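You operate a simulated robot arm through the tools that you are given. There is no shell and no other tool.

You are at the controls of a simulated robot arm. One attempt, no reset.

## Task
Close down the pad bench: hot plate off, heat to 50, its lift on the dark board, blue tin closed.

It is judged by the outcome, as a careful person would: the job done as asked, and still so three seconds after it is handed in. It fails if anything else is knocked over, pushed out of place, dropped, spilled or broken.

## Robot
A 6-joint arm with a two-finger gripper, fixed in place. Base frame: the origin is at the foot of the arm, x ahead of it, y to its left, z up; the work surface is at about z = 86. Lengths are in cm, angles in rad, forces in N, time in s.
Its first joint turns from -2.897 to 2.897 rad. Payload 2.45 kg.
The TCP is the grasp point between the finger pads, 2 cm short of the fingertips. In the tool frame z runs along the fingers and y along their closing line. Largest opening 14 cm; the body of the gripper starts 16.8 cm behind the TCP.
Orientation is that of the tool frame in the base frame, as [roll, pitch, yaw] about the fixed x, y, z axes, in that order (R = Rz(yaw) Ry(pitch) Rx(roll)). With the fingers straight down and closing along the base's y, the tool's x points along the base's -x, its y along +y and its z along -z.

## Interface
- The arm moves only by the tool servo_tool. Its argument "plan" is a list of rows, each an object of numbers (a shift or turn left out is 0, a gripper value left out holds the last): "tx", "ty", "tz": the shift along the base's x, y, z in cm; "rx", "ry", "rz": the turn, a rotation vector about the base's x, y, z in rad; "grip": the opening in per cent of the stroke, from 0 (shut) to 100 (fully open). In form: [{"tx": .., "ty": .., "tz": .., "rx": .., "ry": .., "rz": .., "grip": ..}, ...]. A call has 1 to 20 rows; each row is the pose to reach, as a shift and turn from the pose commanded when the call began. Each row takes 0.2 s and may step no farther than 5 cm and 0.15 rad from the row before; otherwise, or with a gripper value out of range, the whole call is refused. A pose out of reach is approached as far as the arm can. The call stops where the force on the tool passes 40 N (or 10 N more than at its start, if that is more) or the arm is blocked; 0.2 s more then pass. The fingers move at their own pace (about 4.5 cm/s each) and stop on an object; they squeeze with about 37 N. The grip force told is the motor's: it shows also when the fingers shut on nothing. Time passes only in rows, and 0.2 s behind the last, so rows that repeat a pose let the fingers close. It gives the time, the measured TCP pose, the force on the tool (base axes), the opening and the grip force at its end, in the units of the frame above (readings bear some noise), with the torque about the TCP (base axes, N m) and any sound that the robot's microphone picked up, and new pictures: "show" is both (left out), scene, wrist or none.
- Cameras (640 x 400 px; columns grow to the right, rows downward): "scene" is fixed at [40.01, 64.97, 163.4]; the picture's right is [-0.60, -0.80, 0.00], its down [-0.62, 0.46, -0.63] and it looks along [0.50, -0.37, -0.78] (base axes); focal length 311 px, centre (320, 200). "wrist" rides on the gripper at [7.8, 1.1, -20.9] in the tool frame; the picture's right is [-0.14, 0.99, 0.00], its down [-0.92, -0.13, -0.37] and it looks along [-0.37, -0.05, 0.93] (tool axes); focal length 280 px, centre (320, 200). There is no depth. A picture from a camera that has moved, and an enlarged one, comes with that camera's place and axes in the base frame and with its lens.
- zoom(camera, box): a new picture of the part [left, top, right, bottom] of that camera's present view, enlarged. The clock stands still meanwhile.
- job_done(): hands the job in; it is judged then, once.

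Places have to be worked out from the pictures, the camera data and where the tool is seen. Open the gripper and draw the arm clear of the work before you hand the job in, unless the task says otherwise.

The tools are called by a JSON object that holds its "api" and its "payload". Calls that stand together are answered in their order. servo_tool: Moves the arm, as the interface text tells. Its arguments: {"type":"object","properties":{"plan":{"type":"array"},"show":{"type":"string","enum":["both","scene","wrist","none"]}},"required":["plan"]} The other tools are called the same way: zoom (camera, box) takes an enlarged picture of a part of a camera's view; job_done () hands the job in.

At the start:

```text
t: 0.0
position: [81.64, -2.43, 121.38]
tcp_rot: [3.141, -0.002, 3.141]
wrist_force: [-0.2, -0.4, -0.3]
ft_torque: [0.02, -0.01, -0.01]
gripper_width: 14.02
grasp_force: 0.0
```

scene: 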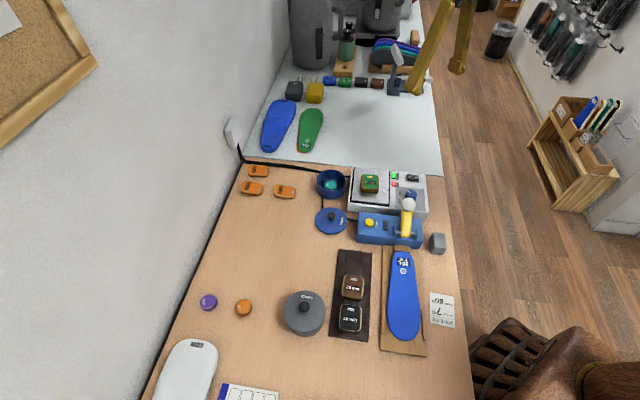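
wrist: 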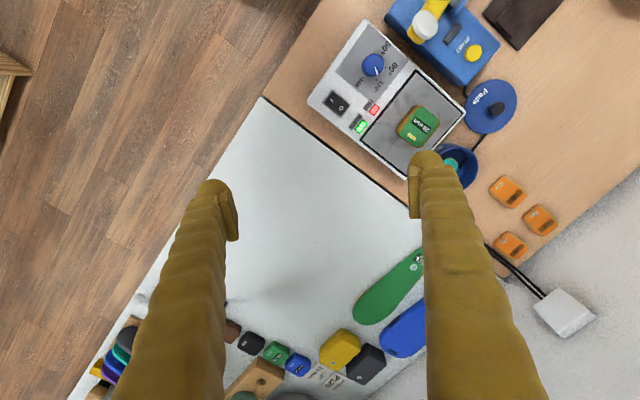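

I begin by looking closely at the bench: the hot plate, its knob, switch, tin and board.

{"api": "zoom", "payload": {"camera": "scene", "box": [300, 150, 460, 250]}}

{"api": "zoom", "payload": {"camera": "wrist", "box": [300, 0, 540, 150]}}

{"api": "zoom", "payload": {"camera": "scene", "box": [280, 230, 480, 355]}}

```text
4.00 times, centred on (380, 200) of scene
camera zoom: at [40.01, 64.97, 163.4], right [-0.6, -0.8, 0.0], down [-0.62, 0.46, -0.63], along [0.5, -0.37, -0.78], focal length 1245 px, centre (80, 200)
```

zoom: 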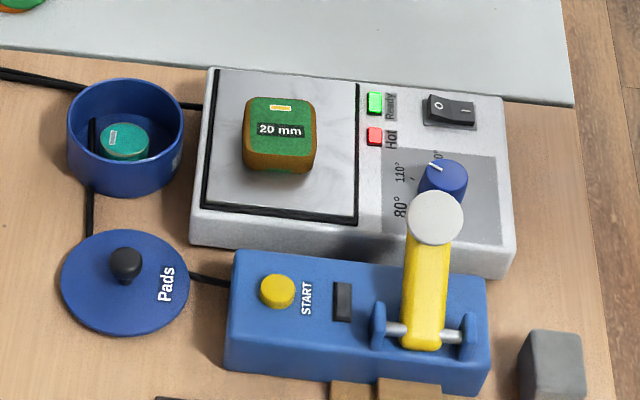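

```text
2.67 times, centred on (420, 75) of wrist
camera zoom: at [73.83, -1.25, 142.3], right [0.14, 0.99, 0.0], down [0.92, -0.13, 0.37], along [0.37, -0.05, -0.93], focal length 748 px, centre (53, 533)
```

zoom: 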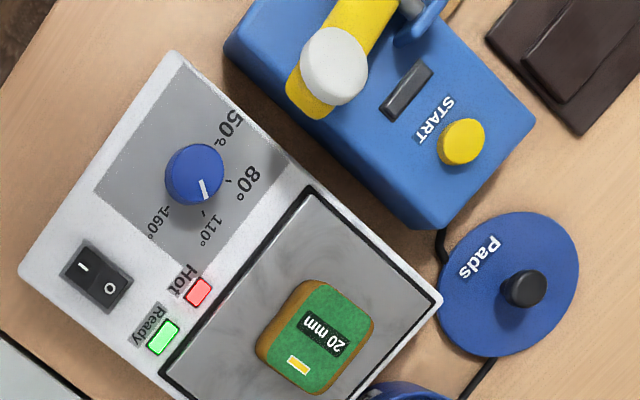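

```text
3.20 times, centred on (380, 292) of scene
camera zoom: at [40.01, 64.97, 163.4], right [-0.6, -0.8, 0.0], down [-0.62, 0.46, -0.63], along [0.5, -0.37, -0.78], focal length 996 px, centre (128, -96)
```

zoom: 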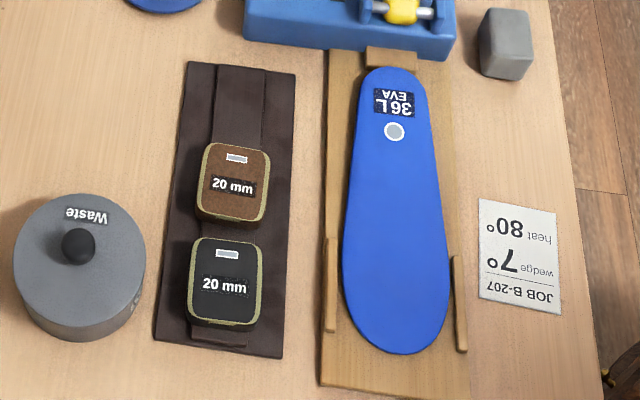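

The hot plate shows I/O rocker, a knob pointing near 110, the green 20 mm lift on the plate (about x 82, y 15), and the open blue "Pads" tin with its lid beside it. I move the wrist camera back and left, well above everything, to see the hot plate straight on.

{"api": "servo_tool", "payload": {"plan": [{"tx": -4, "ty": 2.4, "grip": 100}, {"tx": -8, "ty": 4.8, "grip": 100}, {"tx": -12, "ty": 7.2, "grip": 100}, {"tx": -16, "ty": 9.6, "grip": 100}, {"tx": -20, "ty": 12, "grip": 100}, {"tx": -20, "ty": 12, "grip": 100}], "show": "both"}}

```text
t: 1.4
position: [61.61, 9.57, 121.51]
tcp_rot: [-3.141, 0.0, 3.142]
wrist_force: [-0.1, 0.2, 0.5]
ft_torque: [-0.01, 0.02, 0.01]
gripper_width: 14.01
grasp_force: 0.1
camera wrist: at [53.83, 10.83, 142.39], right [0.14, 0.99, 0.0], down [0.92, -0.13, 0.37], along [0.37, -0.05, -0.93], focal length 280 px, centre (320, 200)
```

scene: 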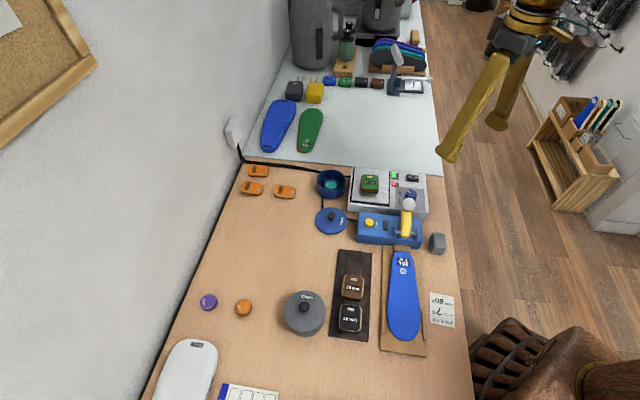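
wrist: 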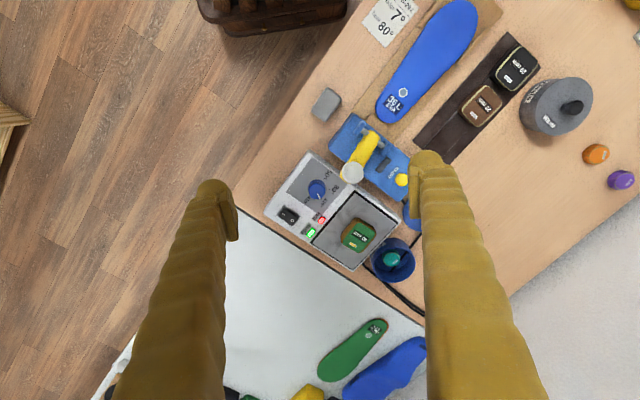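

The wrist view is now centred on the hot plate. I zoom in on it and on the tin and dark board.

{"api": "zoom", "payload": {"camera": "wrist", "box": [250, 130, 410, 280]}}

{"api": "zoom", "payload": {"camera": "wrist", "box": [400, 20, 560, 170]}}

```text
2.67 times, centred on (330, 205) of wrist
camera zoom: at [53.83, 10.83, 142.39], right [0.14, 0.99, 0.0], down [0.92, -0.13, 0.37], along [0.37, -0.05, -0.93], focal length 748 px, centre (293, 187)
```

zoom: 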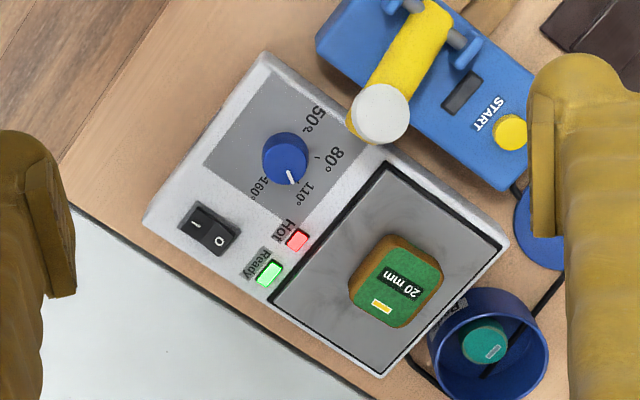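

```text
2.67 times, centred on (480, 95) of wrist
camera zoom: at [53.83, 10.83, 142.39], right [0.14, 0.99, 0.0], down [0.92, -0.13, 0.37], along [0.37, -0.05, -0.93], focal length 748 px, centre (-107, 480)
```

zoom: 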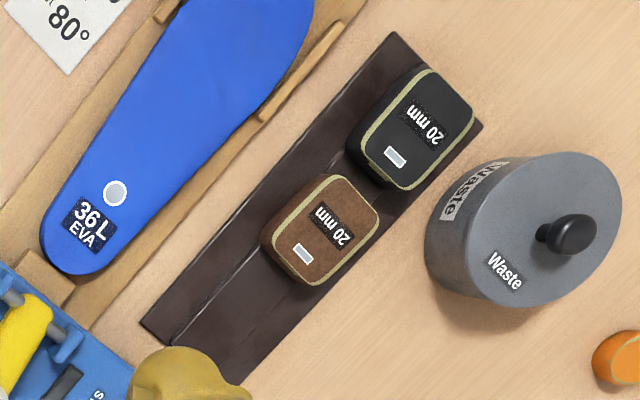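

The lift measures out at about (82, 15), top near z 92–93, knob (71.8, 8), rocker (77, 1.5), ball lever (67.8, 14.5, 96). I move above the lift, turning the tool about -0.64 rad so the fingers close along the plate's long axis, and part-close the fingers.

{"api": "servo_tool", "payload": {"plan": [{"tx": 4.1, "ty": 1.1, "tz": -1.5, "rz": -0.13, "grip": 70}, {"tx": 8.2, "ty": 2.2, "tz": -3, "rz": -0.26, "grip": 65}, {"tx": 12.3, "ty": 3.3, "tz": -4.5, "rz": -0.39, "grip": 65}, {"tx": 16.4, "ty": 4.4, "tz": -6, "rz": -0.52, "grip": 65}, {"tx": 20.4, "ty": 5.4, "tz": -7.5, "rz": -0.6435, "grip": 65}, {"tx": 20.4, "ty": 5.4, "tz": -9.5, "rz": -0.6435, "grip": 65}, {"tx": 20.4, "ty": 5.4, "tz": -9.5, "rz": -0.6435, "grip": 65}], "show": "both"}}

```text
t: 3.0
position: [82.12, 14.97, 111.77]
tcp_rot: [-3.141, -0.001, 2.498]
wrist_force: [-0.9, 0.8, -0.2]
ft_torque: [-0.04, -0.02, 0.02]
gripper_width: 9.11
grasp_force: 0.0
camera wrist: at [76.43, 20.6, 132.81], right [0.7, 0.71, 0.0], down [0.66, -0.65, 0.37], along [0.26, -0.26, -0.93], focal length 280 px, centre (320, 200)
```

scene: 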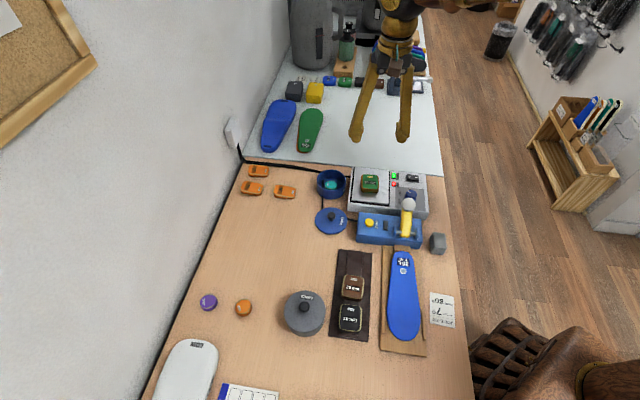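
wrist: 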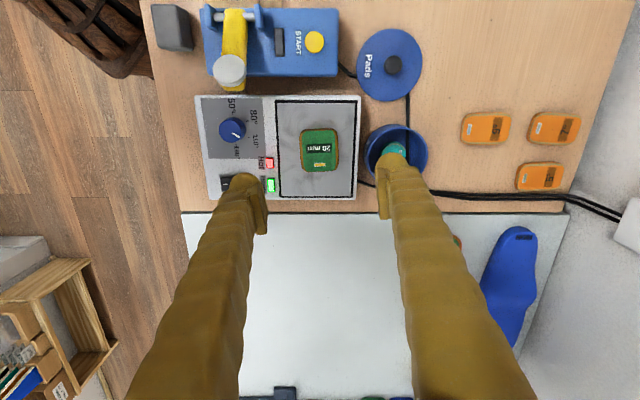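

The plate and table edges line up with the image axes, so the table runs at 45°, and I need about 0.14 rad more turn. I zoom in on the lift to check its own orientation.

{"api": "zoom", "payload": {"camera": "wrist", "box": [190, 80, 440, 236]}}

{"api": "zoom", "payload": {"camera": "wrist", "box": [280, 110, 376, 170]}}

```text
2.56 times, centred on (315, 158) of wrist
camera zoom: at [76.43, 20.6, 132.81], right [0.7, 0.71, 0.0], down [0.66, -0.65, 0.37], along [0.26, -0.26, -0.93], focal length 718 px, centre (333, 308)
```

zoom: 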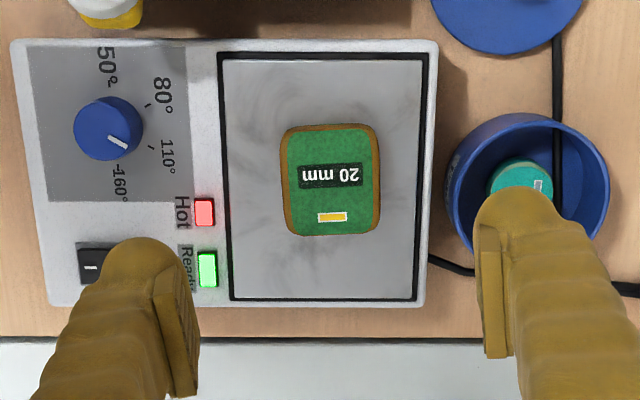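

```text
6.67 times, centred on (328, 140) of wrist
camera zoom: at [76.43, 20.6, 132.81], right [0.7, 0.71, 0.0], down [0.66, -0.65, 0.37], along [0.26, -0.26, -0.93], focal length 1869 px, centre (267, 600)
```

zoom: 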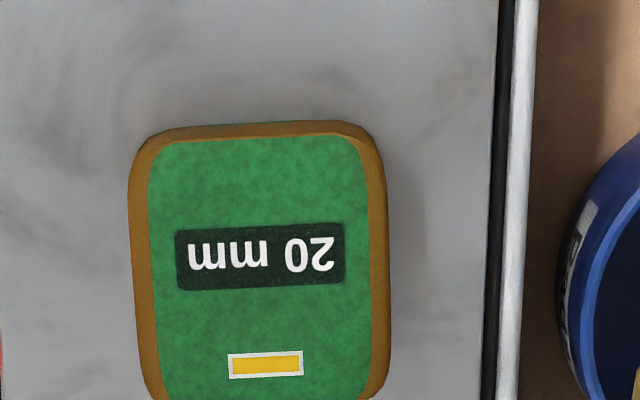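

The lift sits at about (82.05, 14.75), turned ~3.5° from the plate. I turn another -0.09 rad and come down to z≈98 above it for a check.

{"api": "servo_tool", "payload": {"plan": [{"ty": -0.1, "tz": -4, "rz": -0.045, "grip": 62}, {"ty": -0.2, "tz": -8, "rz": -0.09, "grip": 62}, {"ty": -0.2, "tz": -11.5, "rz": -0.09, "grip": 62}, {"ty": -0.2, "tz": -13.5, "rz": -0.09, "grip": 62}, {"ty": -0.2, "tz": -13.5, "rz": -0.09, "grip": 62}], "show": "both"}}

```text
t: 4.2
position: [82.06, 14.74, 98.22]
tcp_rot: [-3.141, 0.0, 2.409]
wrist_force: [-0.2, -1.2, 0.0]
ft_torque: [-0.01, -0.02, 0.03]
gripper_width: 8.68
grasp_force: 0.0
camera wrist: at [76.96, 20.85, 119.17], right [0.77, 0.64, 0.0], down [0.6, -0.71, 0.37], along [0.24, -0.28, -0.93], focal length 280 px, centre (320, 200)
```

scene: 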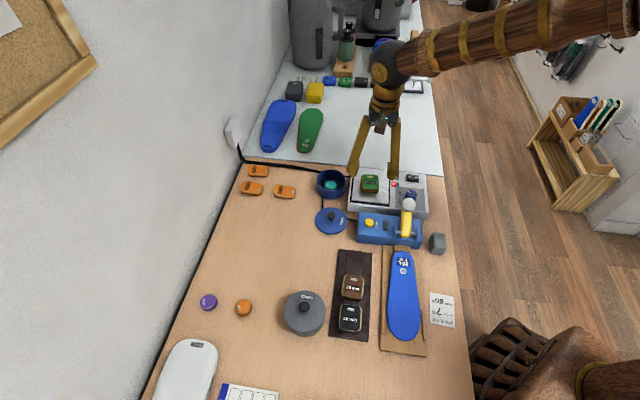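
wrist: 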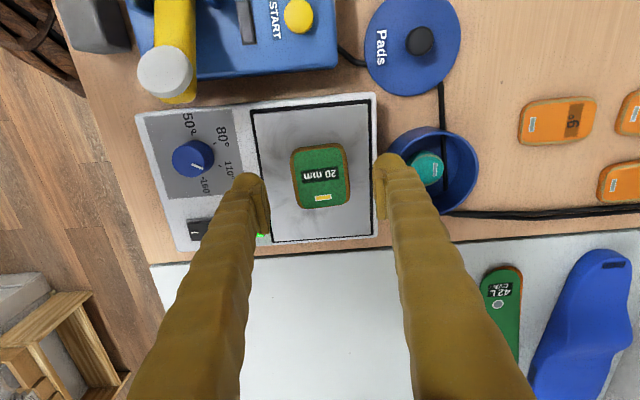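

The lift is centred under the tool (expected pixel 320,174; seen 321,175). I zoom to confirm alignment and finger clearance to the tin.

{"api": "zoom", "payload": {"camera": "wrist", "box": [240, 125, 400, 225]}}

{"api": "zoom", "payload": {"camera": "scene", "box": [310, 130, 438, 210]}}

```text
4.00 times, centred on (320, 175) of wrist
camera zoom: at [76.96, 20.85, 119.17], right [0.77, 0.64, 0.0], down [0.6, -0.71, 0.37], along [0.24, -0.28, -0.93], focal length 1122 px, centre (320, 300)
```

zoom: 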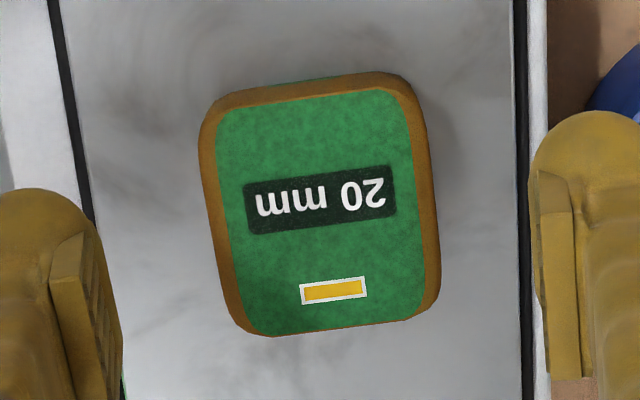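

```text
5.00 times, centred on (374, 170) of scene
camera zoom: at [40.01, 64.97, 163.4], right [-0.6, -0.8, 0.0], down [-0.62, 0.46, -0.63], along [0.5, -0.37, -0.78], focal length 1556 px, centre (50, 350)
```

zoom: 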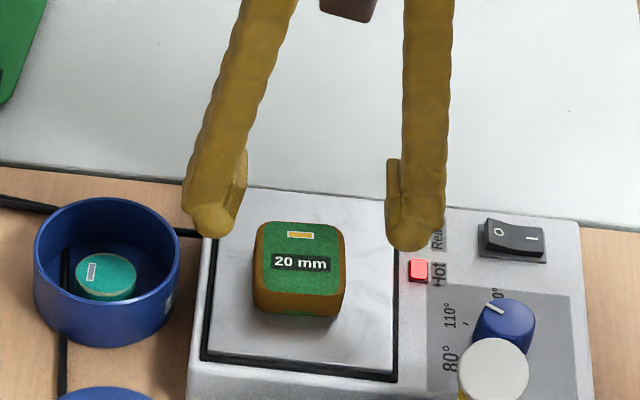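

Well aligned (about 1.5° off). I narrow the fingers to ~7.3 cm to keep clear of the tin and lower slowly to TCP z≈93.

{"api": "servo_tool", "payload": {"plan": [{"rz": -0.02, "grip": 52}, {"rz": -0.02, "grip": 52}, {"tz": -2, "rz": -0.02, "grip": 52}, {"tz": -3.5, "rz": -0.02, "grip": 52}, {"tz": -4.5, "rz": -0.02, "grip": 52}, {"tz": -5.2, "rz": -0.02, "grip": 52}, {"tz": -5.2, "rz": -0.02, "grip": 52}], "show": "both"}}

{"api": "zoom", "payload": {"camera": "scene", "box": [310, 130, 438, 210]}}

{"api": "zoom", "payload": {"camera": "wrist", "box": [220, 115, 420, 240]}}

```text
t: 5.8
position: [82.02, 14.78, 93.17]
tcp_rot: [-3.14, 0.001, 2.387]
wrist_force: [-0.6, 0.1, 0.5]
ft_torque: [0.0, -0.01, -0.03]
gripper_width: 7.26
grasp_force: 0.0
camera wrist: at [77.03, 21.0, 114.09], right [0.78, 0.63, 0.0], down [0.58, -0.72, 0.37], along [0.23, -0.29, -0.93], focal length 280 px, centre (320, 200)
```

scene: 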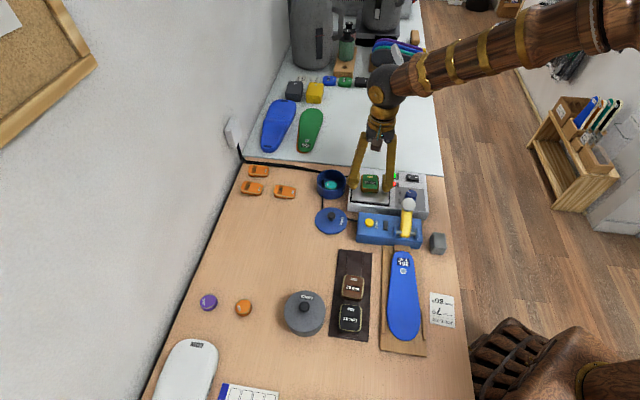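
wrist: 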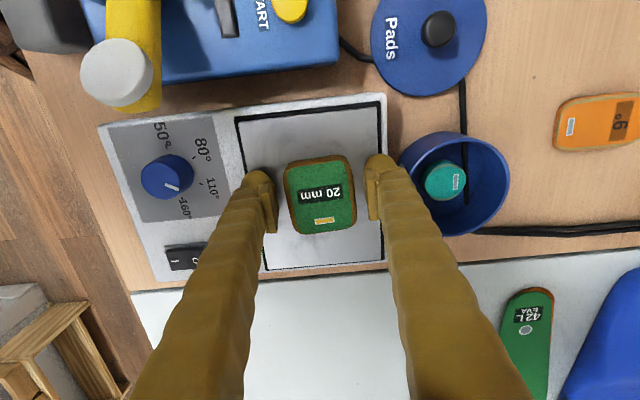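

```text
5.00 times, centred on (374, 170) of scene
camera zoom: at [40.01, 64.97, 163.4], right [-0.6, -0.8, 0.0], down [-0.62, 0.46, -0.63], along [0.5, -0.37, -0.78], focal length 1556 px, centre (50, 350)
```

zoom: 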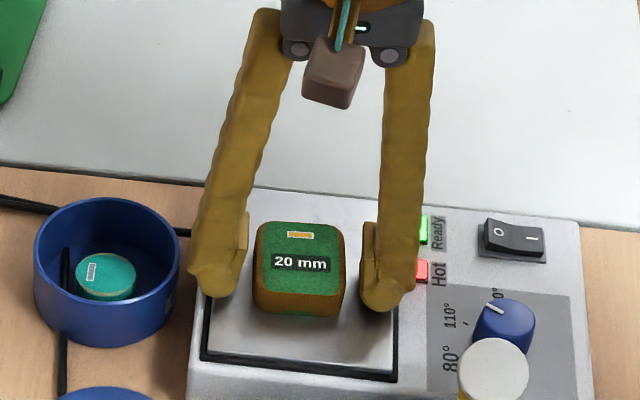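

```text
3.20 times, centred on (320, 178) of wrist
camera zoom: at [77.03, 21.0, 114.09], right [0.78, 0.63, 0.0], down [0.58, -0.72, 0.37], along [0.23, -0.29, -0.93], focal length 897 px, centre (320, 272)
```

zoom: 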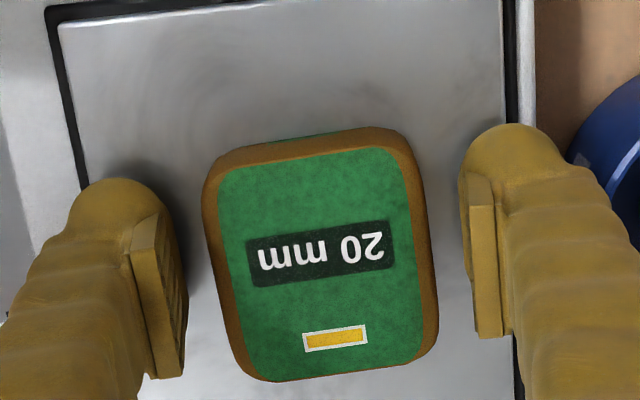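

The fingers straddle the lift with clearance on both sides. I shift 0.4 cm to its centre, lower slowly 0.9 cm more, and close.

{"api": "servo_tool", "payload": {"plan": [{"tx": 0.22, "ty": -0.28, "tz": -0.3, "grip": 52}, {"tx": 0.22, "ty": -0.28, "tz": -0.6, "grip": 52}, {"tx": 0.22, "ty": -0.28, "tz": -0.9, "grip": 52}, {"tx": 0.22, "ty": -0.28, "tz": -0.9, "grip": 52}], "show": "none"}}

{"api": "zoom", "payload": {"camera": "scene", "box": [330, 150, 426, 210]}}

```text
t: 6.2
position: [82.18, 14.7, 93.14]
tcp_rot: [3.14, -0.001, 2.388]
wrist_force: [-2.6, 1.7, 3.7]
ft_torque: [-0.1, 0.17, -0.09]
gripper_width: 7.37
grasp_force: 0.5
stopped in row 2: the force on the tool passed its limit at 50 N (the readings are from after the stop); the commanded pose is now the measured one
```

```text
6.67 times, centred on (378, 180) of scene
camera zoom: at [40.01, 64.97, 163.4], right [-0.6, -0.8, 0.0], down [-0.62, 0.46, -0.63], along [0.5, -0.37, -0.78], focal length 2074 px, centre (-67, 333)
```

zoom: 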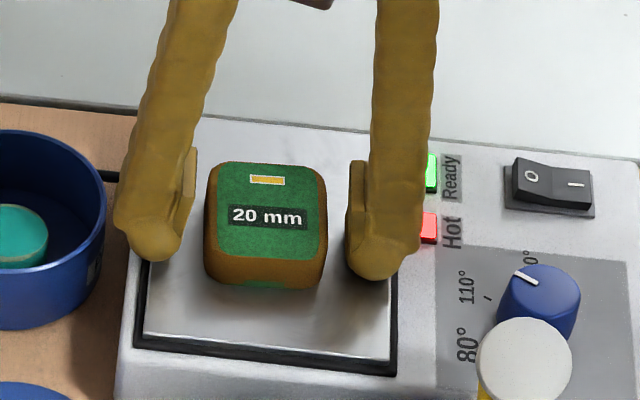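

The fingertips touched the plate at TCP z≈93.1, so the plate top is at about z 91. I rise 0.3 cm and close on the lift.

{"api": "servo_tool", "payload": {"plan": [{"tz": 0.3, "grip": 52}, {"tz": 0.35, "grip": 45}, {"tz": 0.35, "grip": 38}, {"tz": 0.35, "grip": 30}, {"tz": 0.35, "grip": 20}, {"tz": 0.35, "grip": 20}], "show": "both"}}

```text
t: 7.6
position: [82.19, 14.68, 93.46]
tcp_rot: [3.142, -0.002, 2.388]
wrist_force: [-0.3, -0.2, 0.6]
ft_torque: [-0.02, 0.01, 0.02]
gripper_width: 5.05
grasp_force: 36.9
camera wrist: at [77.18, 20.93, 114.39], right [0.78, 0.63, 0.0], down [0.58, -0.72, 0.37], along [0.23, -0.29, -0.93], focal length 280 px, centre (320, 200)
```

scene: 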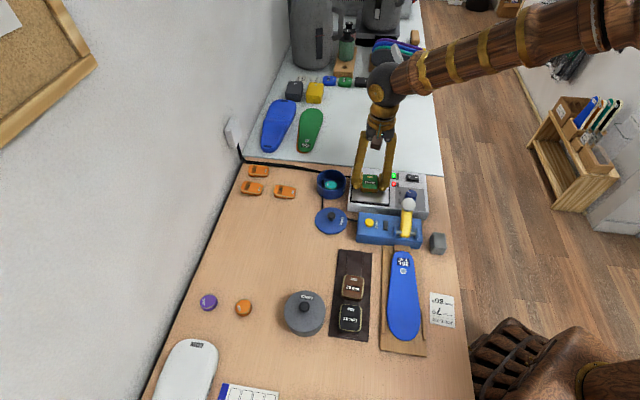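
wrist: 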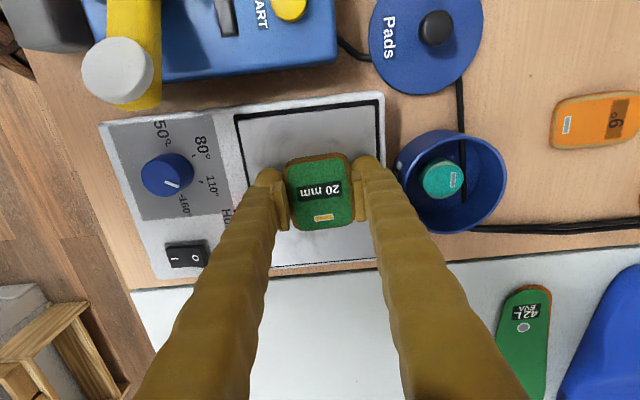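

The lift is held (width 5.05, 37 N). I raise it straight up, then carry it high over to above the free end of the dark board for a look.

{"api": "servo_tool", "payload": {"plan": [{"tz": 2, "grip": 20}, {"tz": 6, "grip": 20}, {"tz": 11, "grip": 20}, {"tz": 15, "grip": 20}, {"tx": -2.7, "ty": 3, "tz": 15, "grip": 20}, {"tx": -5.4, "ty": 6, "tz": 15, "grip": 20}, {"tx": -8.1, "ty": 9, "tz": 15, "grip": 20}, {"tx": -10.8, "ty": 12, "tz": 15, "grip": 20}, {"tx": -13.5, "ty": 15, "tz": 15, "grip": 20}, {"tx": -16.2, "ty": 18, "tz": 15, "grip": 20}, {"tx": -16.2, "ty": 18, "tz": 15, "grip": 20}], "show": "both"}}

{"api": "zoom", "payload": {"camera": "wrist", "box": [220, 40, 420, 165]}}

{"api": "zoom", "payload": {"camera": "scene", "box": [310, 230, 438, 310]}}

```text
t: 10.0
position: [66.01, 32.78, 108.35]
tcp_rot: [-3.141, -0.002, 2.388]
wrist_force: [-0.7, 0.2, -0.4]
ft_torque: [-0.02, 0.01, -0.01]
gripper_width: 5.07
grasp_force: 36.5
camera wrist: at [60.92, 39.01, 129.34], right [0.78, 0.63, 0.0], down [0.58, -0.72, 0.37], along [0.23, -0.29, -0.93], focal length 280 px, centre (320, 200)
```

scene: 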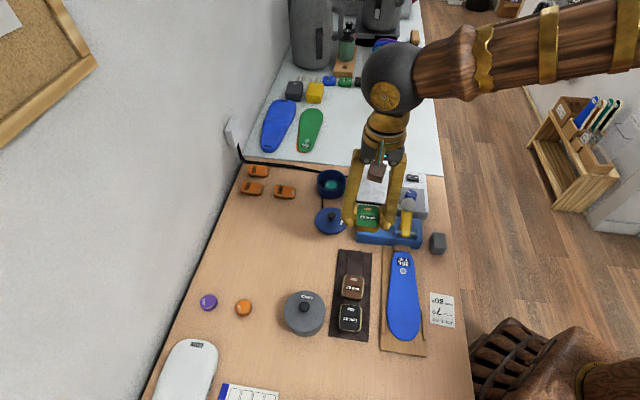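
wrist: 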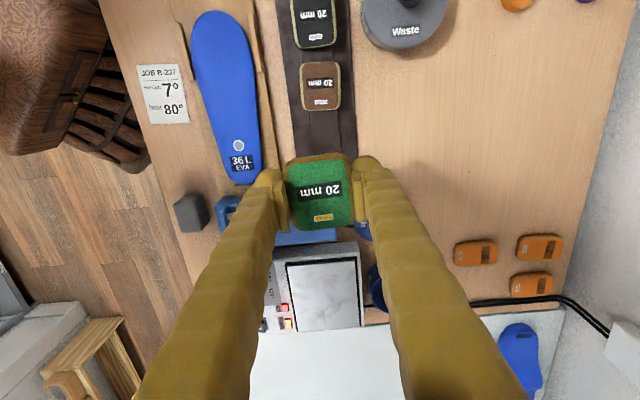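

```text
3.20 times, centred on (320, 102) of wrist
camera zoom: at [60.92, 39.01, 129.34], right [0.78, 0.63, 0.0], down [0.58, -0.72, 0.37], along [0.23, -0.29, -0.93], focal length 897 px, centre (320, 512)
```

zoom: 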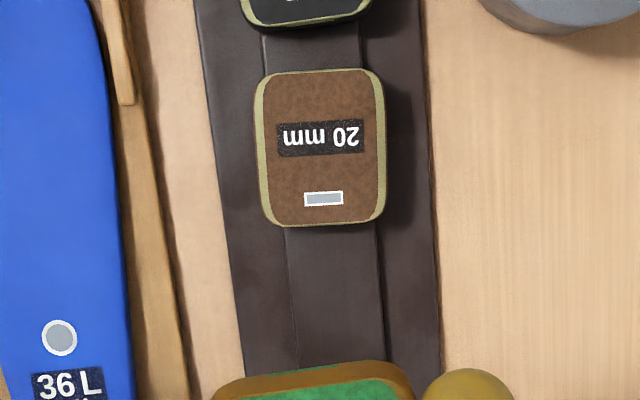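

```text
5.00 times, centred on (374, 270) of scene
camera zoom: at [40.01, 64.97, 163.4], right [-0.6, -0.8, 0.0], down [-0.62, 0.46, -0.63], along [0.5, -0.37, -0.78], focal length 1556 px, centre (50, -150)
```

zoom: 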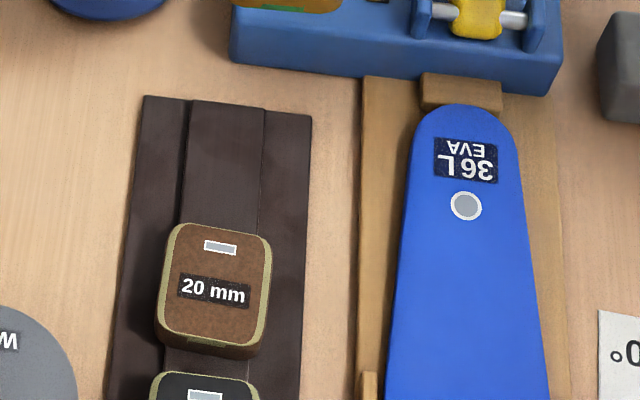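

The free end of the board runs about 8 cm beyond the brown lift, on the centre line x+y≈99.9; the target centre is about (65.8, 34.1). I go there and descend to a few cm above, turning slightly to match the board at 45°.

{"api": "servo_tool", "payload": {"plan": [{"tx": -0.2, "ty": 1.32, "rz": -0.03, "grip": 20}, {"tx": -0.2, "ty": 1.32, "tz": -4, "rz": -0.03, "grip": 20}, {"tx": -0.2, "ty": 1.32, "tz": -8, "rz": -0.03, "grip": 20}, {"tx": -0.2, "ty": 1.32, "tz": -12, "rz": -0.03, "grip": 20}, {"tx": -0.2, "ty": 1.32, "tz": -15, "rz": -0.03, "grip": 20}, {"tx": -0.2, "ty": 1.32, "tz": -15, "rz": -0.03, "grip": 20}], "show": "both"}}

{"api": "zoom", "payload": {"camera": "wrist", "box": [220, 60, 420, 240]}}

{"api": "zoom", "payload": {"camera": "scene", "box": [310, 220, 438, 300]}}

```text
t: 11.4
position: [65.84, 34.19, 93.49]
tcp_rot: [3.14, -0.002, 2.357]
wrist_force: [0.1, 0.5, 0.5]
ft_torque: [0.01, 0.0, 0.0]
gripper_width: 5.04
grasp_force: 37.3
camera wrist: at [61.02, 40.49, 114.4], right [0.8, 0.6, 0.0], down [0.56, -0.74, 0.37], along [0.22, -0.29, -0.93], focal length 280 px, centre (320, 200)
```

scene: 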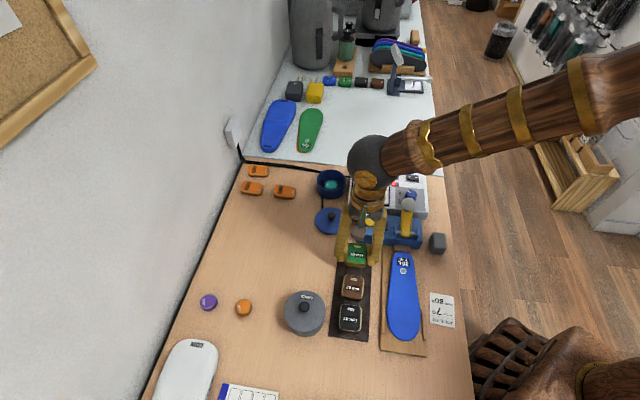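
wrist: 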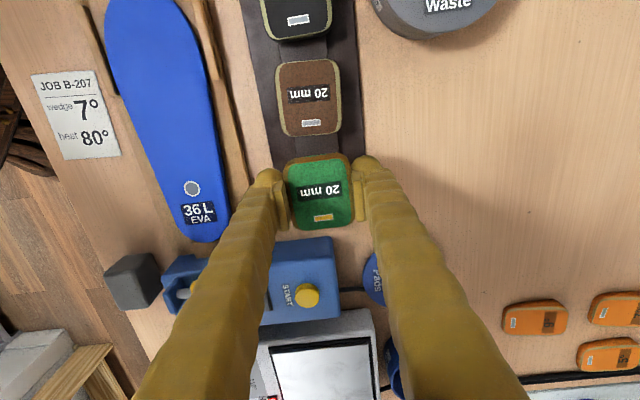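

```text
2.22 times, centred on (320, 150) of wrist
camera zoom: at [61.02, 40.49, 114.4], right [0.8, 0.6, 0.0], down [0.56, -0.74, 0.37], along [0.22, -0.29, -0.93], focal length 623 px, centre (320, 311)
```

zoom: 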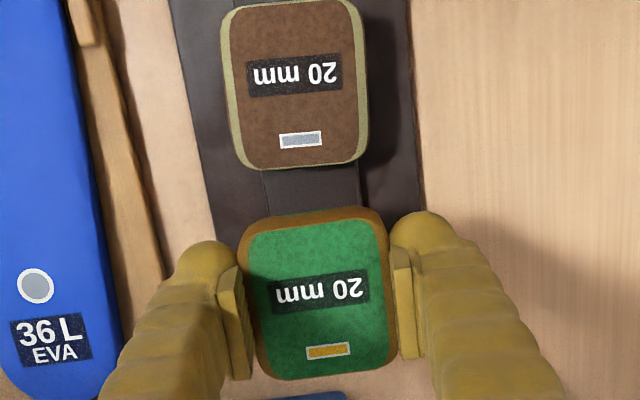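

```text
5.00 times, centred on (374, 260) of scene
camera zoom: at [40.01, 64.97, 163.4], right [-0.6, -0.8, 0.0], down [-0.62, 0.46, -0.63], along [0.5, -0.37, -0.78], focal length 1556 px, centre (50, -100)
```

zoom: 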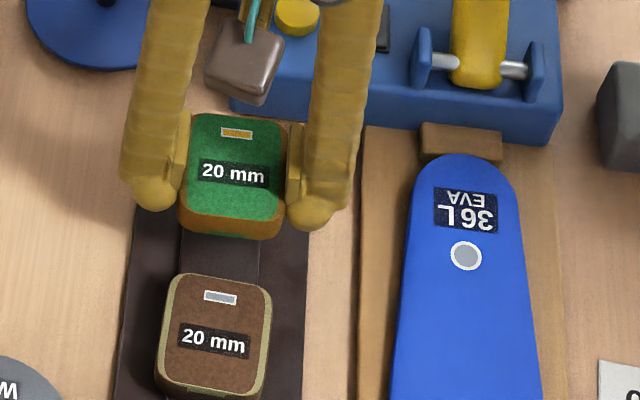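

The lift lines up with the board and leaves ~1.2 cm to the brown lift. I shift a hair toward the centre and lower in small steps, checking the force.

{"api": "servo_tool", "payload": {"plan": [{"tx": -0.1, "ty": 0.25, "tz": -1.2, "grip": 20}, {"tx": -0.1, "ty": 0.25, "tz": -2.0, "grip": 20}, {"tx": -0.1, "ty": 0.25, "tz": -2.3, "grip": 20}, {"tx": -0.1, "ty": 0.25, "tz": -2.6, "grip": 20}, {"tx": -0.1, "ty": 0.25, "tz": -2.8, "grip": 20}], "show": "none"}}

{"api": "zoom", "payload": {"camera": "scene", "box": [310, 220, 438, 300]}}

```text
t: 12.6
position: [65.66, 34.24, 90.63]
tcp_rot: [3.14, -0.003, 2.359]
wrist_force: [-0.5, 0.7, 0.1]
ft_torque: [0.01, -0.03, -0.01]
gripper_width: 5.04
grasp_force: 37.0
```

```text
5.00 times, centred on (374, 260) of scene
camera zoom: at [40.01, 64.97, 163.4], right [-0.6, -0.8, 0.0], down [-0.62, 0.46, -0.63], along [0.5, -0.37, -0.78], focal length 1556 px, centre (50, -100)
```

zoom: 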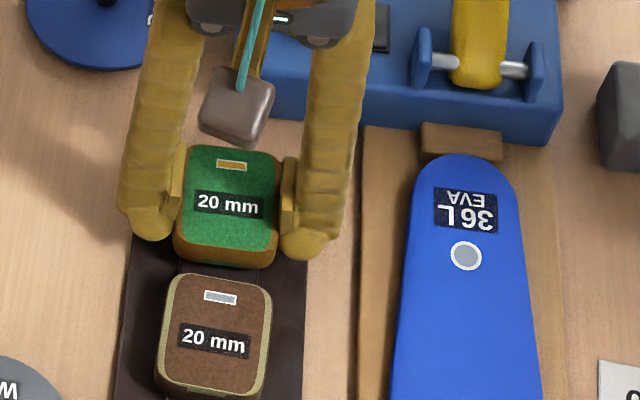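

No contact yet (block bottom at about z 88.2). I continue down in 0.15 cm steps.

{"api": "servo_tool", "payload": {"plan": [{"tz": -0.15, "grip": 20}, {"tz": -0.3, "grip": 20}, {"tz": -0.45, "grip": 20}], "show": "none"}}

```text
t: 13.4
position: [65.75, 34.27, 90.11]
tcp_rot: [3.139, -0.003, 2.357]
wrist_force: [0.6, -0.1, -0.3]
ft_torque: [-0.01, 0.0, 0.01]
gripper_width: 5.05
grasp_force: 36.7
```

Still no contact; I keep lowering in small steps.

{"api": "servo_tool", "payload": {"plan": [{"tz": -0.12, "grip": 20}, {"tz": -0.24, "grip": 20}, {"tz": -0.36, "grip": 20}], "show": "none"}}

{"api": "zoom", "payload": {"camera": "scene", "box": [310, 220, 438, 300]}}

```text
t: 14.2
position: [65.55, 34.34, 89.8]
tcp_rot: [3.141, -0.003, 2.358]
wrist_force: [-0.3, -0.4, 0.0]
ft_torque: [0.03, 0.01, 0.0]
gripper_width: 5.05
grasp_force: 36.7
```

```text
5.00 times, centred on (374, 260) of scene
camera zoom: at [40.01, 64.97, 163.4], right [-0.6, -0.8, 0.0], down [-0.62, 0.46, -0.63], along [0.5, -0.37, -0.78], focal length 1556 px, centre (50, -100)
```

zoom: 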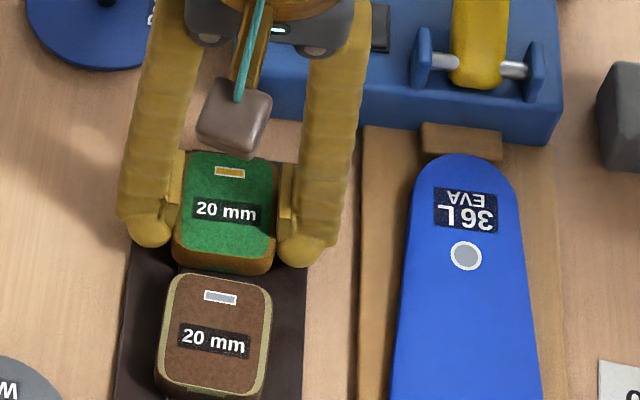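

Still no contact (lift bottom ~z 87.3). I continue with 0.1 cm steps.

{"api": "servo_tool", "payload": {"plan": [{"tz": -0.1, "grip": 20}, {"tz": -0.2, "grip": 20}, {"tz": -0.3, "grip": 20}], "show": "none"}}

```text
t: 15.0
position: [65.73, 34.29, 89.59]
tcp_rot: [3.14, -0.003, 2.357]
wrist_force: [-0.1, -0.2, 0.3]
ft_torque: [-0.02, 0.01, 0.01]
gripper_width: 5.05
grasp_force: 37.5
```

Still free. Another few small steps down.

{"api": "servo_tool", "payload": {"plan": [{"tz": -0.1, "grip": 20}, {"tz": -0.2, "grip": 20}, {"tz": -0.3, "grip": 20}], "show": "wrist"}}

{"api": "zoom", "payload": {"camera": "scene", "box": [325, 235, 405, 285]}}

```text
t: 15.8
position: [65.69, 34.29, 89.29]
tcp_rot: [3.136, 0.0, 2.359]
wrist_force: [-2.4, -0.3, 34.1]
ft_torque: [0.0, 0.1, 0.03]
gripper_width: 5.05
grasp_force: 37.1
camera wrist: at [60.83, 40.64, 110.33], right [0.8, 0.6, 0.0], down [0.56, -0.74, 0.37], along [0.23, -0.29, -0.93], focal length 280 px, centre (320, 200)
```

wrist: 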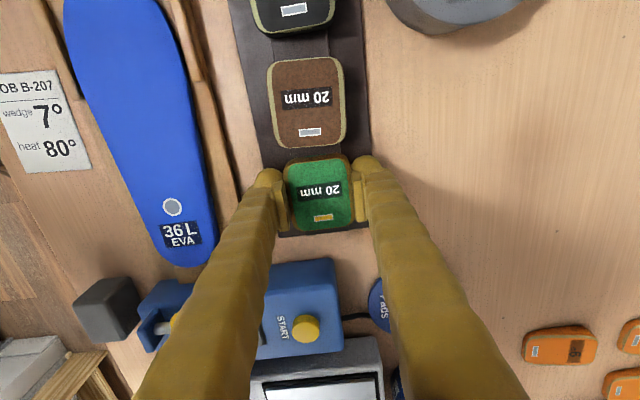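

```text
8.00 times, centred on (365, 260) of scene
camera zoom: at [40.01, 64.97, 163.4], right [-0.6, -0.8, 0.0], down [-0.62, 0.46, -0.63], along [0.5, -0.37, -0.78], focal length 2489 px, centre (-40, -280)
```

zoom: 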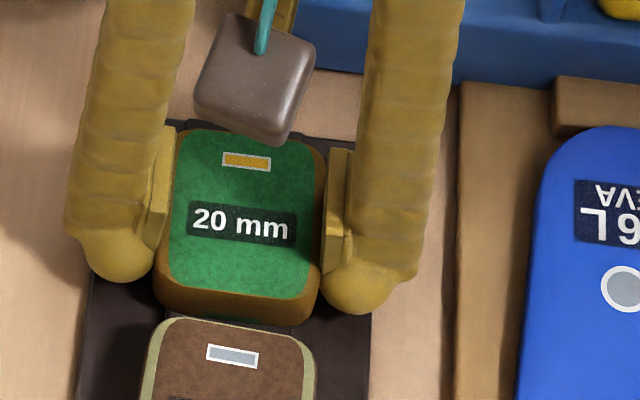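

Now there is contact (34 N, TCP z 89.3), so the lift is seated on the board. I ease up 0.15 cm to relieve the force, then open gently.

{"api": "servo_tool", "payload": {"plan": [{"tz": 0.12, "grip": 20}, {"tz": 0.15, "grip": 37}, {"tz": 0.15, "grip": 42}, {"tz": 0.15, "grip": 48}, {"tz": 0.15, "grip": 52}, {"tz": 0.15, "grip": 52}], "show": "none"}}

{"api": "zoom", "payload": {"camera": "wrist", "box": [220, 120, 420, 245]}}

```text
t: 17.2
position: [65.7, 34.31, 89.42]
tcp_rot: [3.14, -0.002, 2.358]
wrist_force: [-0.2, -0.3, 0.2]
ft_torque: [0.03, 0.01, 0.0]
gripper_width: 7.29
grasp_force: 0.1
```

```text
3.20 times, centred on (320, 182) of wrist
camera zoom: at [60.84, 40.65, 110.33], right [0.8, 0.6, 0.0], down [0.56, -0.74, 0.37], along [0.22, -0.29, -0.93], focal length 897 px, centre (320, 256)
```

zoom: 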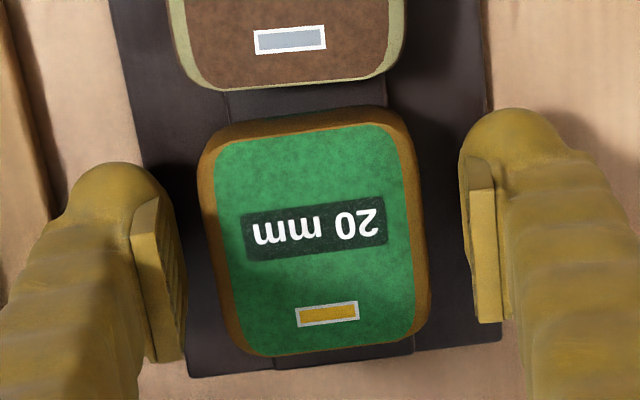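

The green lift sits flat on the dark board, clear of the brown one. I rise straight up and then go above the tin's lid (about 81.6, 29.9).

{"api": "servo_tool", "payload": {"plan": [{"tz": 3, "grip": 52}, {"tz": 7, "grip": 52}, {"tz": 12, "grip": 52}, {"tz": 16, "grip": 52}, {"tx": 4, "ty": -1.1, "tz": 17, "grip": 52}, {"tx": 8, "ty": -2.2, "tz": 17, "grip": 52}, {"tx": 12, "ty": -3.3, "tz": 17, "grip": 52}, {"tx": 15.9, "ty": -4.4, "tz": 17, "grip": 52}, {"tx": 15.9, "ty": -4.4, "tz": 17, "grip": 52}], "show": "both"}}

{"api": "zoom", "payload": {"camera": "wrist", "box": [220, 90, 480, 252]}}

{"api": "zoom", "payload": {"camera": "scene", "box": [300, 155, 380, 255]}}

```text
t: 19.2
position: [81.54, 29.78, 106.45]
tcp_rot: [3.139, -0.002, 2.357]
wrist_force: [-0.7, 0.6, 1.3]
ft_torque: [-0.02, -0.04, 0.03]
gripper_width: 7.26
grasp_force: 0.1
camera wrist: at [76.76, 36.17, 127.41], right [0.8, 0.6, 0.0], down [0.56, -0.74, 0.37], along [0.22, -0.29, -0.93], focal length 280 px, centre (320, 200)
```

scene: 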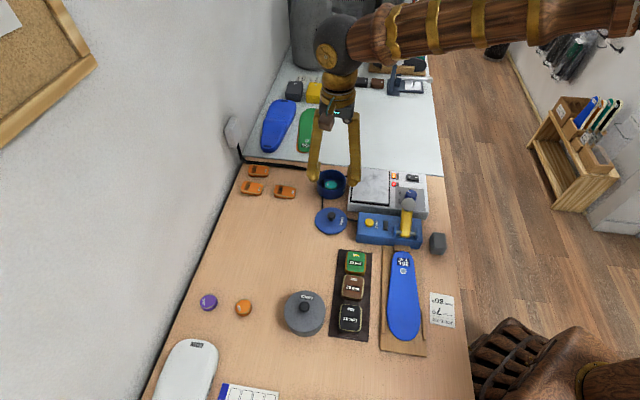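
wrist: 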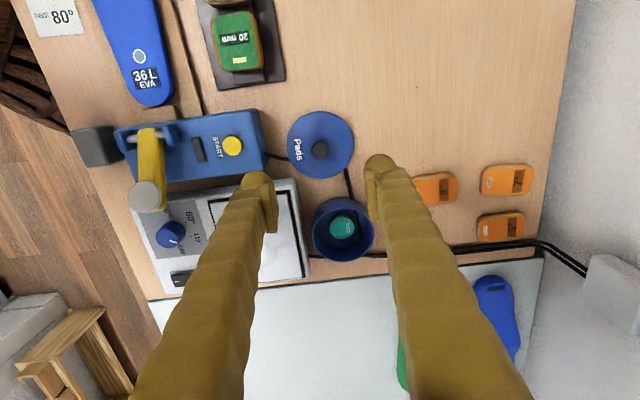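

```text
2.46 times, centred on (350, 171) of wrist
camera zoom: at [76.76, 36.17, 127.41], right [0.8, 0.6, 0.0], down [0.56, -0.74, 0.37], along [0.22, -0.29, -0.93], focal length 690 px, centre (246, 271)
```

zoom: 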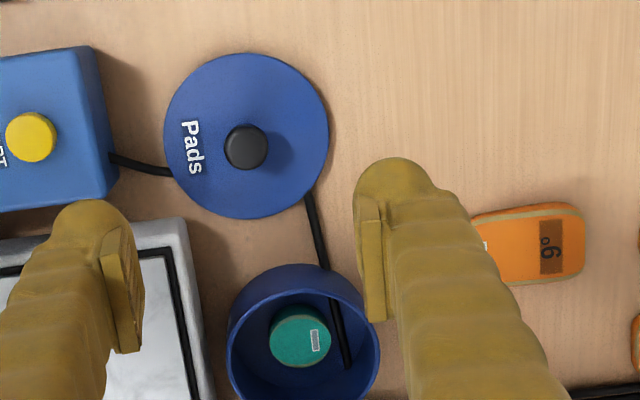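

```text
4.00 times, centred on (340, 205) of scene
camera zoom: at [40.01, 64.97, 163.4], right [-0.6, -0.8, 0.0], down [-0.62, 0.46, -0.63], along [0.5, -0.37, -0.78], focal length 1245 px, centre (240, 180)
```

zoom: 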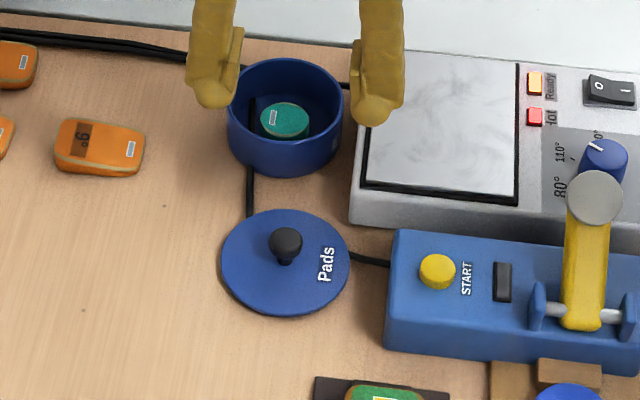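

The lid knob is at about (81.4, 30.0), ball centre near z 89.5; the tin rim centre is near (91.2, 22.3), z≈91. I go down to z≈97 over the knob with the fingers at ~5 cm for a check.

{"api": "servo_tool", "payload": {"plan": [{"tx": -0.16, "ty": 0.22, "tz": -4, "grip": 40}, {"tx": -0.16, "ty": 0.22, "tz": -8, "grip": 38}, {"tx": -0.16, "ty": 0.22, "tz": -10, "grip": 36}, {"tx": -0.16, "ty": 0.22, "tz": -10, "grip": 36}], "show": "wrist"}}

{"api": "zoom", "payload": {"camera": "wrist", "box": [220, 90, 420, 215]}}

{"api": "zoom", "payload": {"camera": "scene", "box": [290, 155, 386, 255]}}

```text
t: 20.2
position: [81.37, 29.9, 96.35]
tcp_rot: [3.139, -0.002, 2.358]
wrist_force: [-0.2, -0.7, -0.8]
ft_torque: [0.03, 0.04, -0.02]
gripper_width: 5.04
grasp_force: 0.0
camera wrist: at [76.53, 36.34, 117.32], right [0.8, 0.6, 0.0], down [0.56, -0.74, 0.37], along [0.22, -0.29, -0.93], focal length 280 px, centre (320, 200)
```

wrist: 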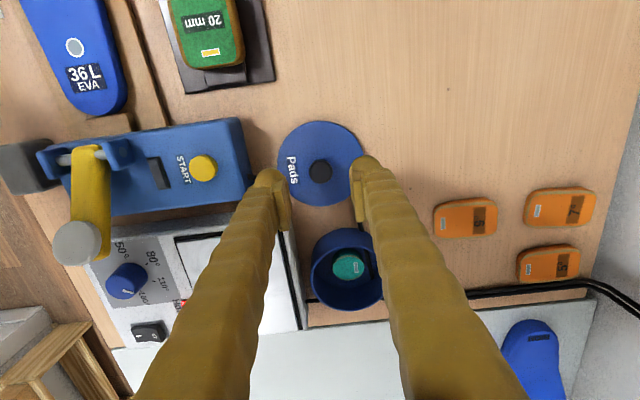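

```text
3.20 times, centred on (320, 152) of wrist
camera zoom: at [76.53, 36.34, 117.32], right [0.8, 0.6, 0.0], down [0.56, -0.74, 0.37], along [0.22, -0.29, -0.93], focal length 897 px, centre (320, 352)
```

zoom: 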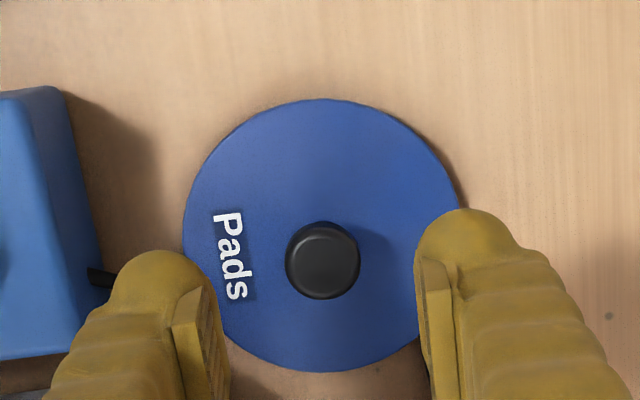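

```text
4.00 times, centred on (338, 205) of scene
camera zoom: at [40.01, 64.97, 163.4], right [-0.6, -0.8, 0.0], down [-0.62, 0.46, -0.63], along [0.5, -0.37, -0.78], focal length 1245 px, centre (248, 180)
```

zoom: 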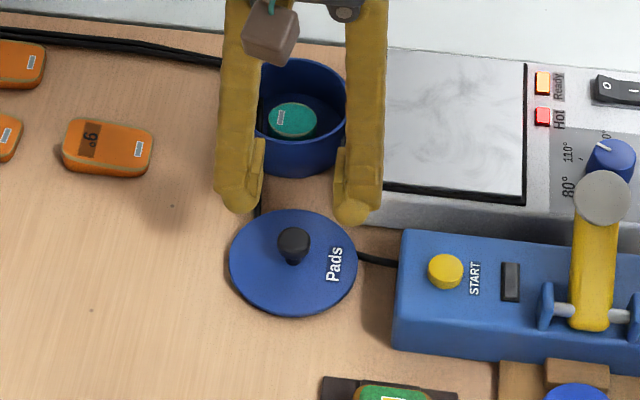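

The knob is centred under the tool within ~1 mm. I lower to TCP z≈90.2, fingertips just above the lid, and close on the knob.

{"api": "servo_tool", "payload": {"plan": [{"tz": -2.5, "grip": 36}, {"tz": -4.5, "grip": 36}, {"tz": -5.5, "grip": 36}, {"tz": -6.1, "grip": 36}, {"tz": -6.1, "grip": 36}], "show": "wrist"}}

{"api": "zoom", "payload": {"camera": "wrist", "box": [240, 120, 400, 220]}}

{"api": "zoom", "payload": {"camera": "scene", "box": [290, 175, 386, 255]}}

```text
t: 21.4
position: [81.31, 30.04, 90.34]
tcp_rot: [3.14, -0.002, 2.359]
wrist_force: [1.4, 0.0, 0.4]
ft_torque: [0.01, 0.02, -0.05]
gripper_width: 5.04
grasp_force: 0.0
camera wrist: at [76.55, 36.45, 111.24], right [0.8, 0.6, 0.0], down [0.56, -0.74, 0.37], along [0.22, -0.29, -0.93], focal length 280 px, centre (320, 200)
```

wrist: 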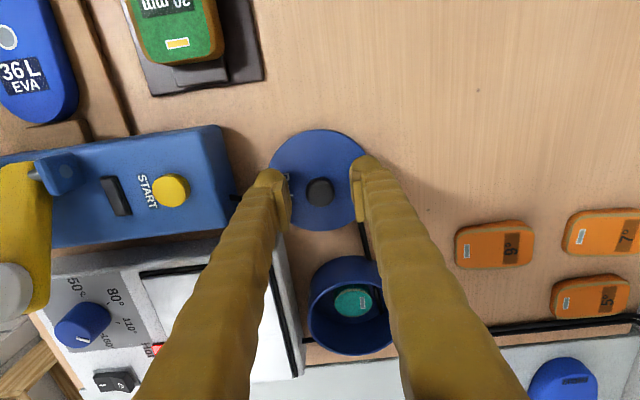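

```text
4.00 times, centred on (320, 170) of wrist
camera zoom: at [76.55, 36.45, 111.24], right [0.8, 0.6, 0.0], down [0.56, -0.74, 0.37], along [0.22, -0.29, -0.93], focal length 1122 px, centre (320, 320)
```

zoom: 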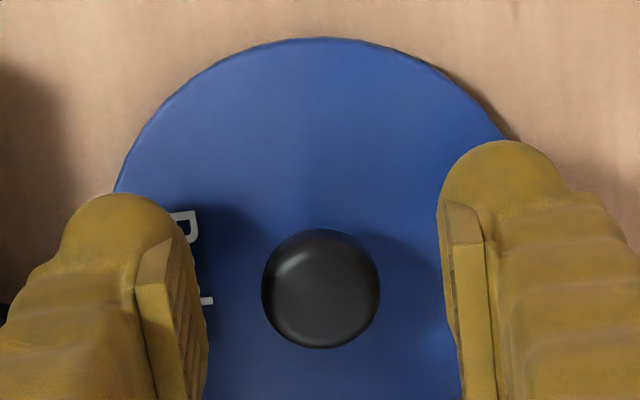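

```text
5.00 times, centred on (338, 215) of scene
camera zoom: at [40.01, 64.97, 163.4], right [-0.6, -0.8, 0.0], down [-0.62, 0.46, -0.63], along [0.5, -0.37, -0.78], focal length 1556 px, centre (230, 125)
```

zoom: 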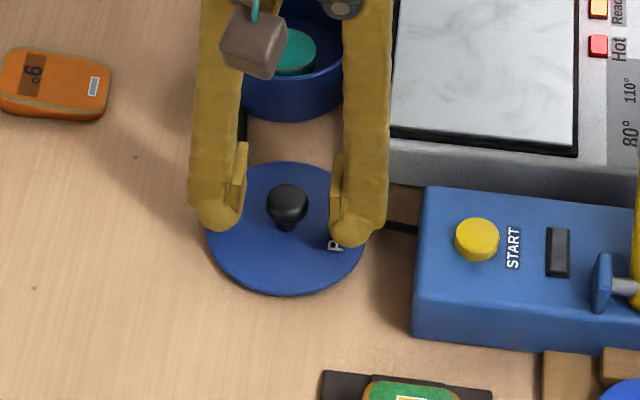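

The knob is between the pads, fingertips just above the lid. I close on it.

{"api": "servo_tool", "payload": {"plan": [{"grip": 28}, {"grip": 22}, {"grip": 16}, {"grip": 10}, {"grip": 5}, {"grip": 5}, {"grip": 5}], "show": "none"}}

{"api": "zoom", "payload": {"camera": "wrist", "box": [240, 120, 400, 220]}}

```text
t: 23.0
position: [81.35, 30.06, 90.22]
tcp_rot: [3.139, -0.001, 2.358]
wrist_force: [0.0, -0.3, 0.1]
ft_torque: [0.01, 0.0, 0.02]
gripper_width: 2.3
grasp_force: 36.7
```

```text
4.00 times, centred on (320, 170) of wrist
camera zoom: at [76.55, 36.46, 111.24], right [0.8, 0.6, 0.0], down [0.56, -0.74, 0.37], along [0.22, -0.29, -0.93], focal length 1122 px, centre (320, 320)
```

zoom: 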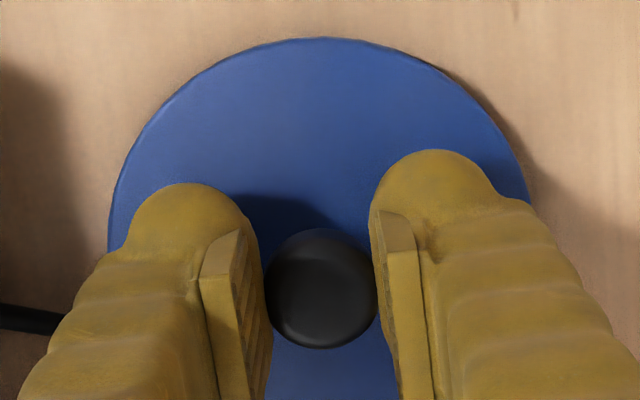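

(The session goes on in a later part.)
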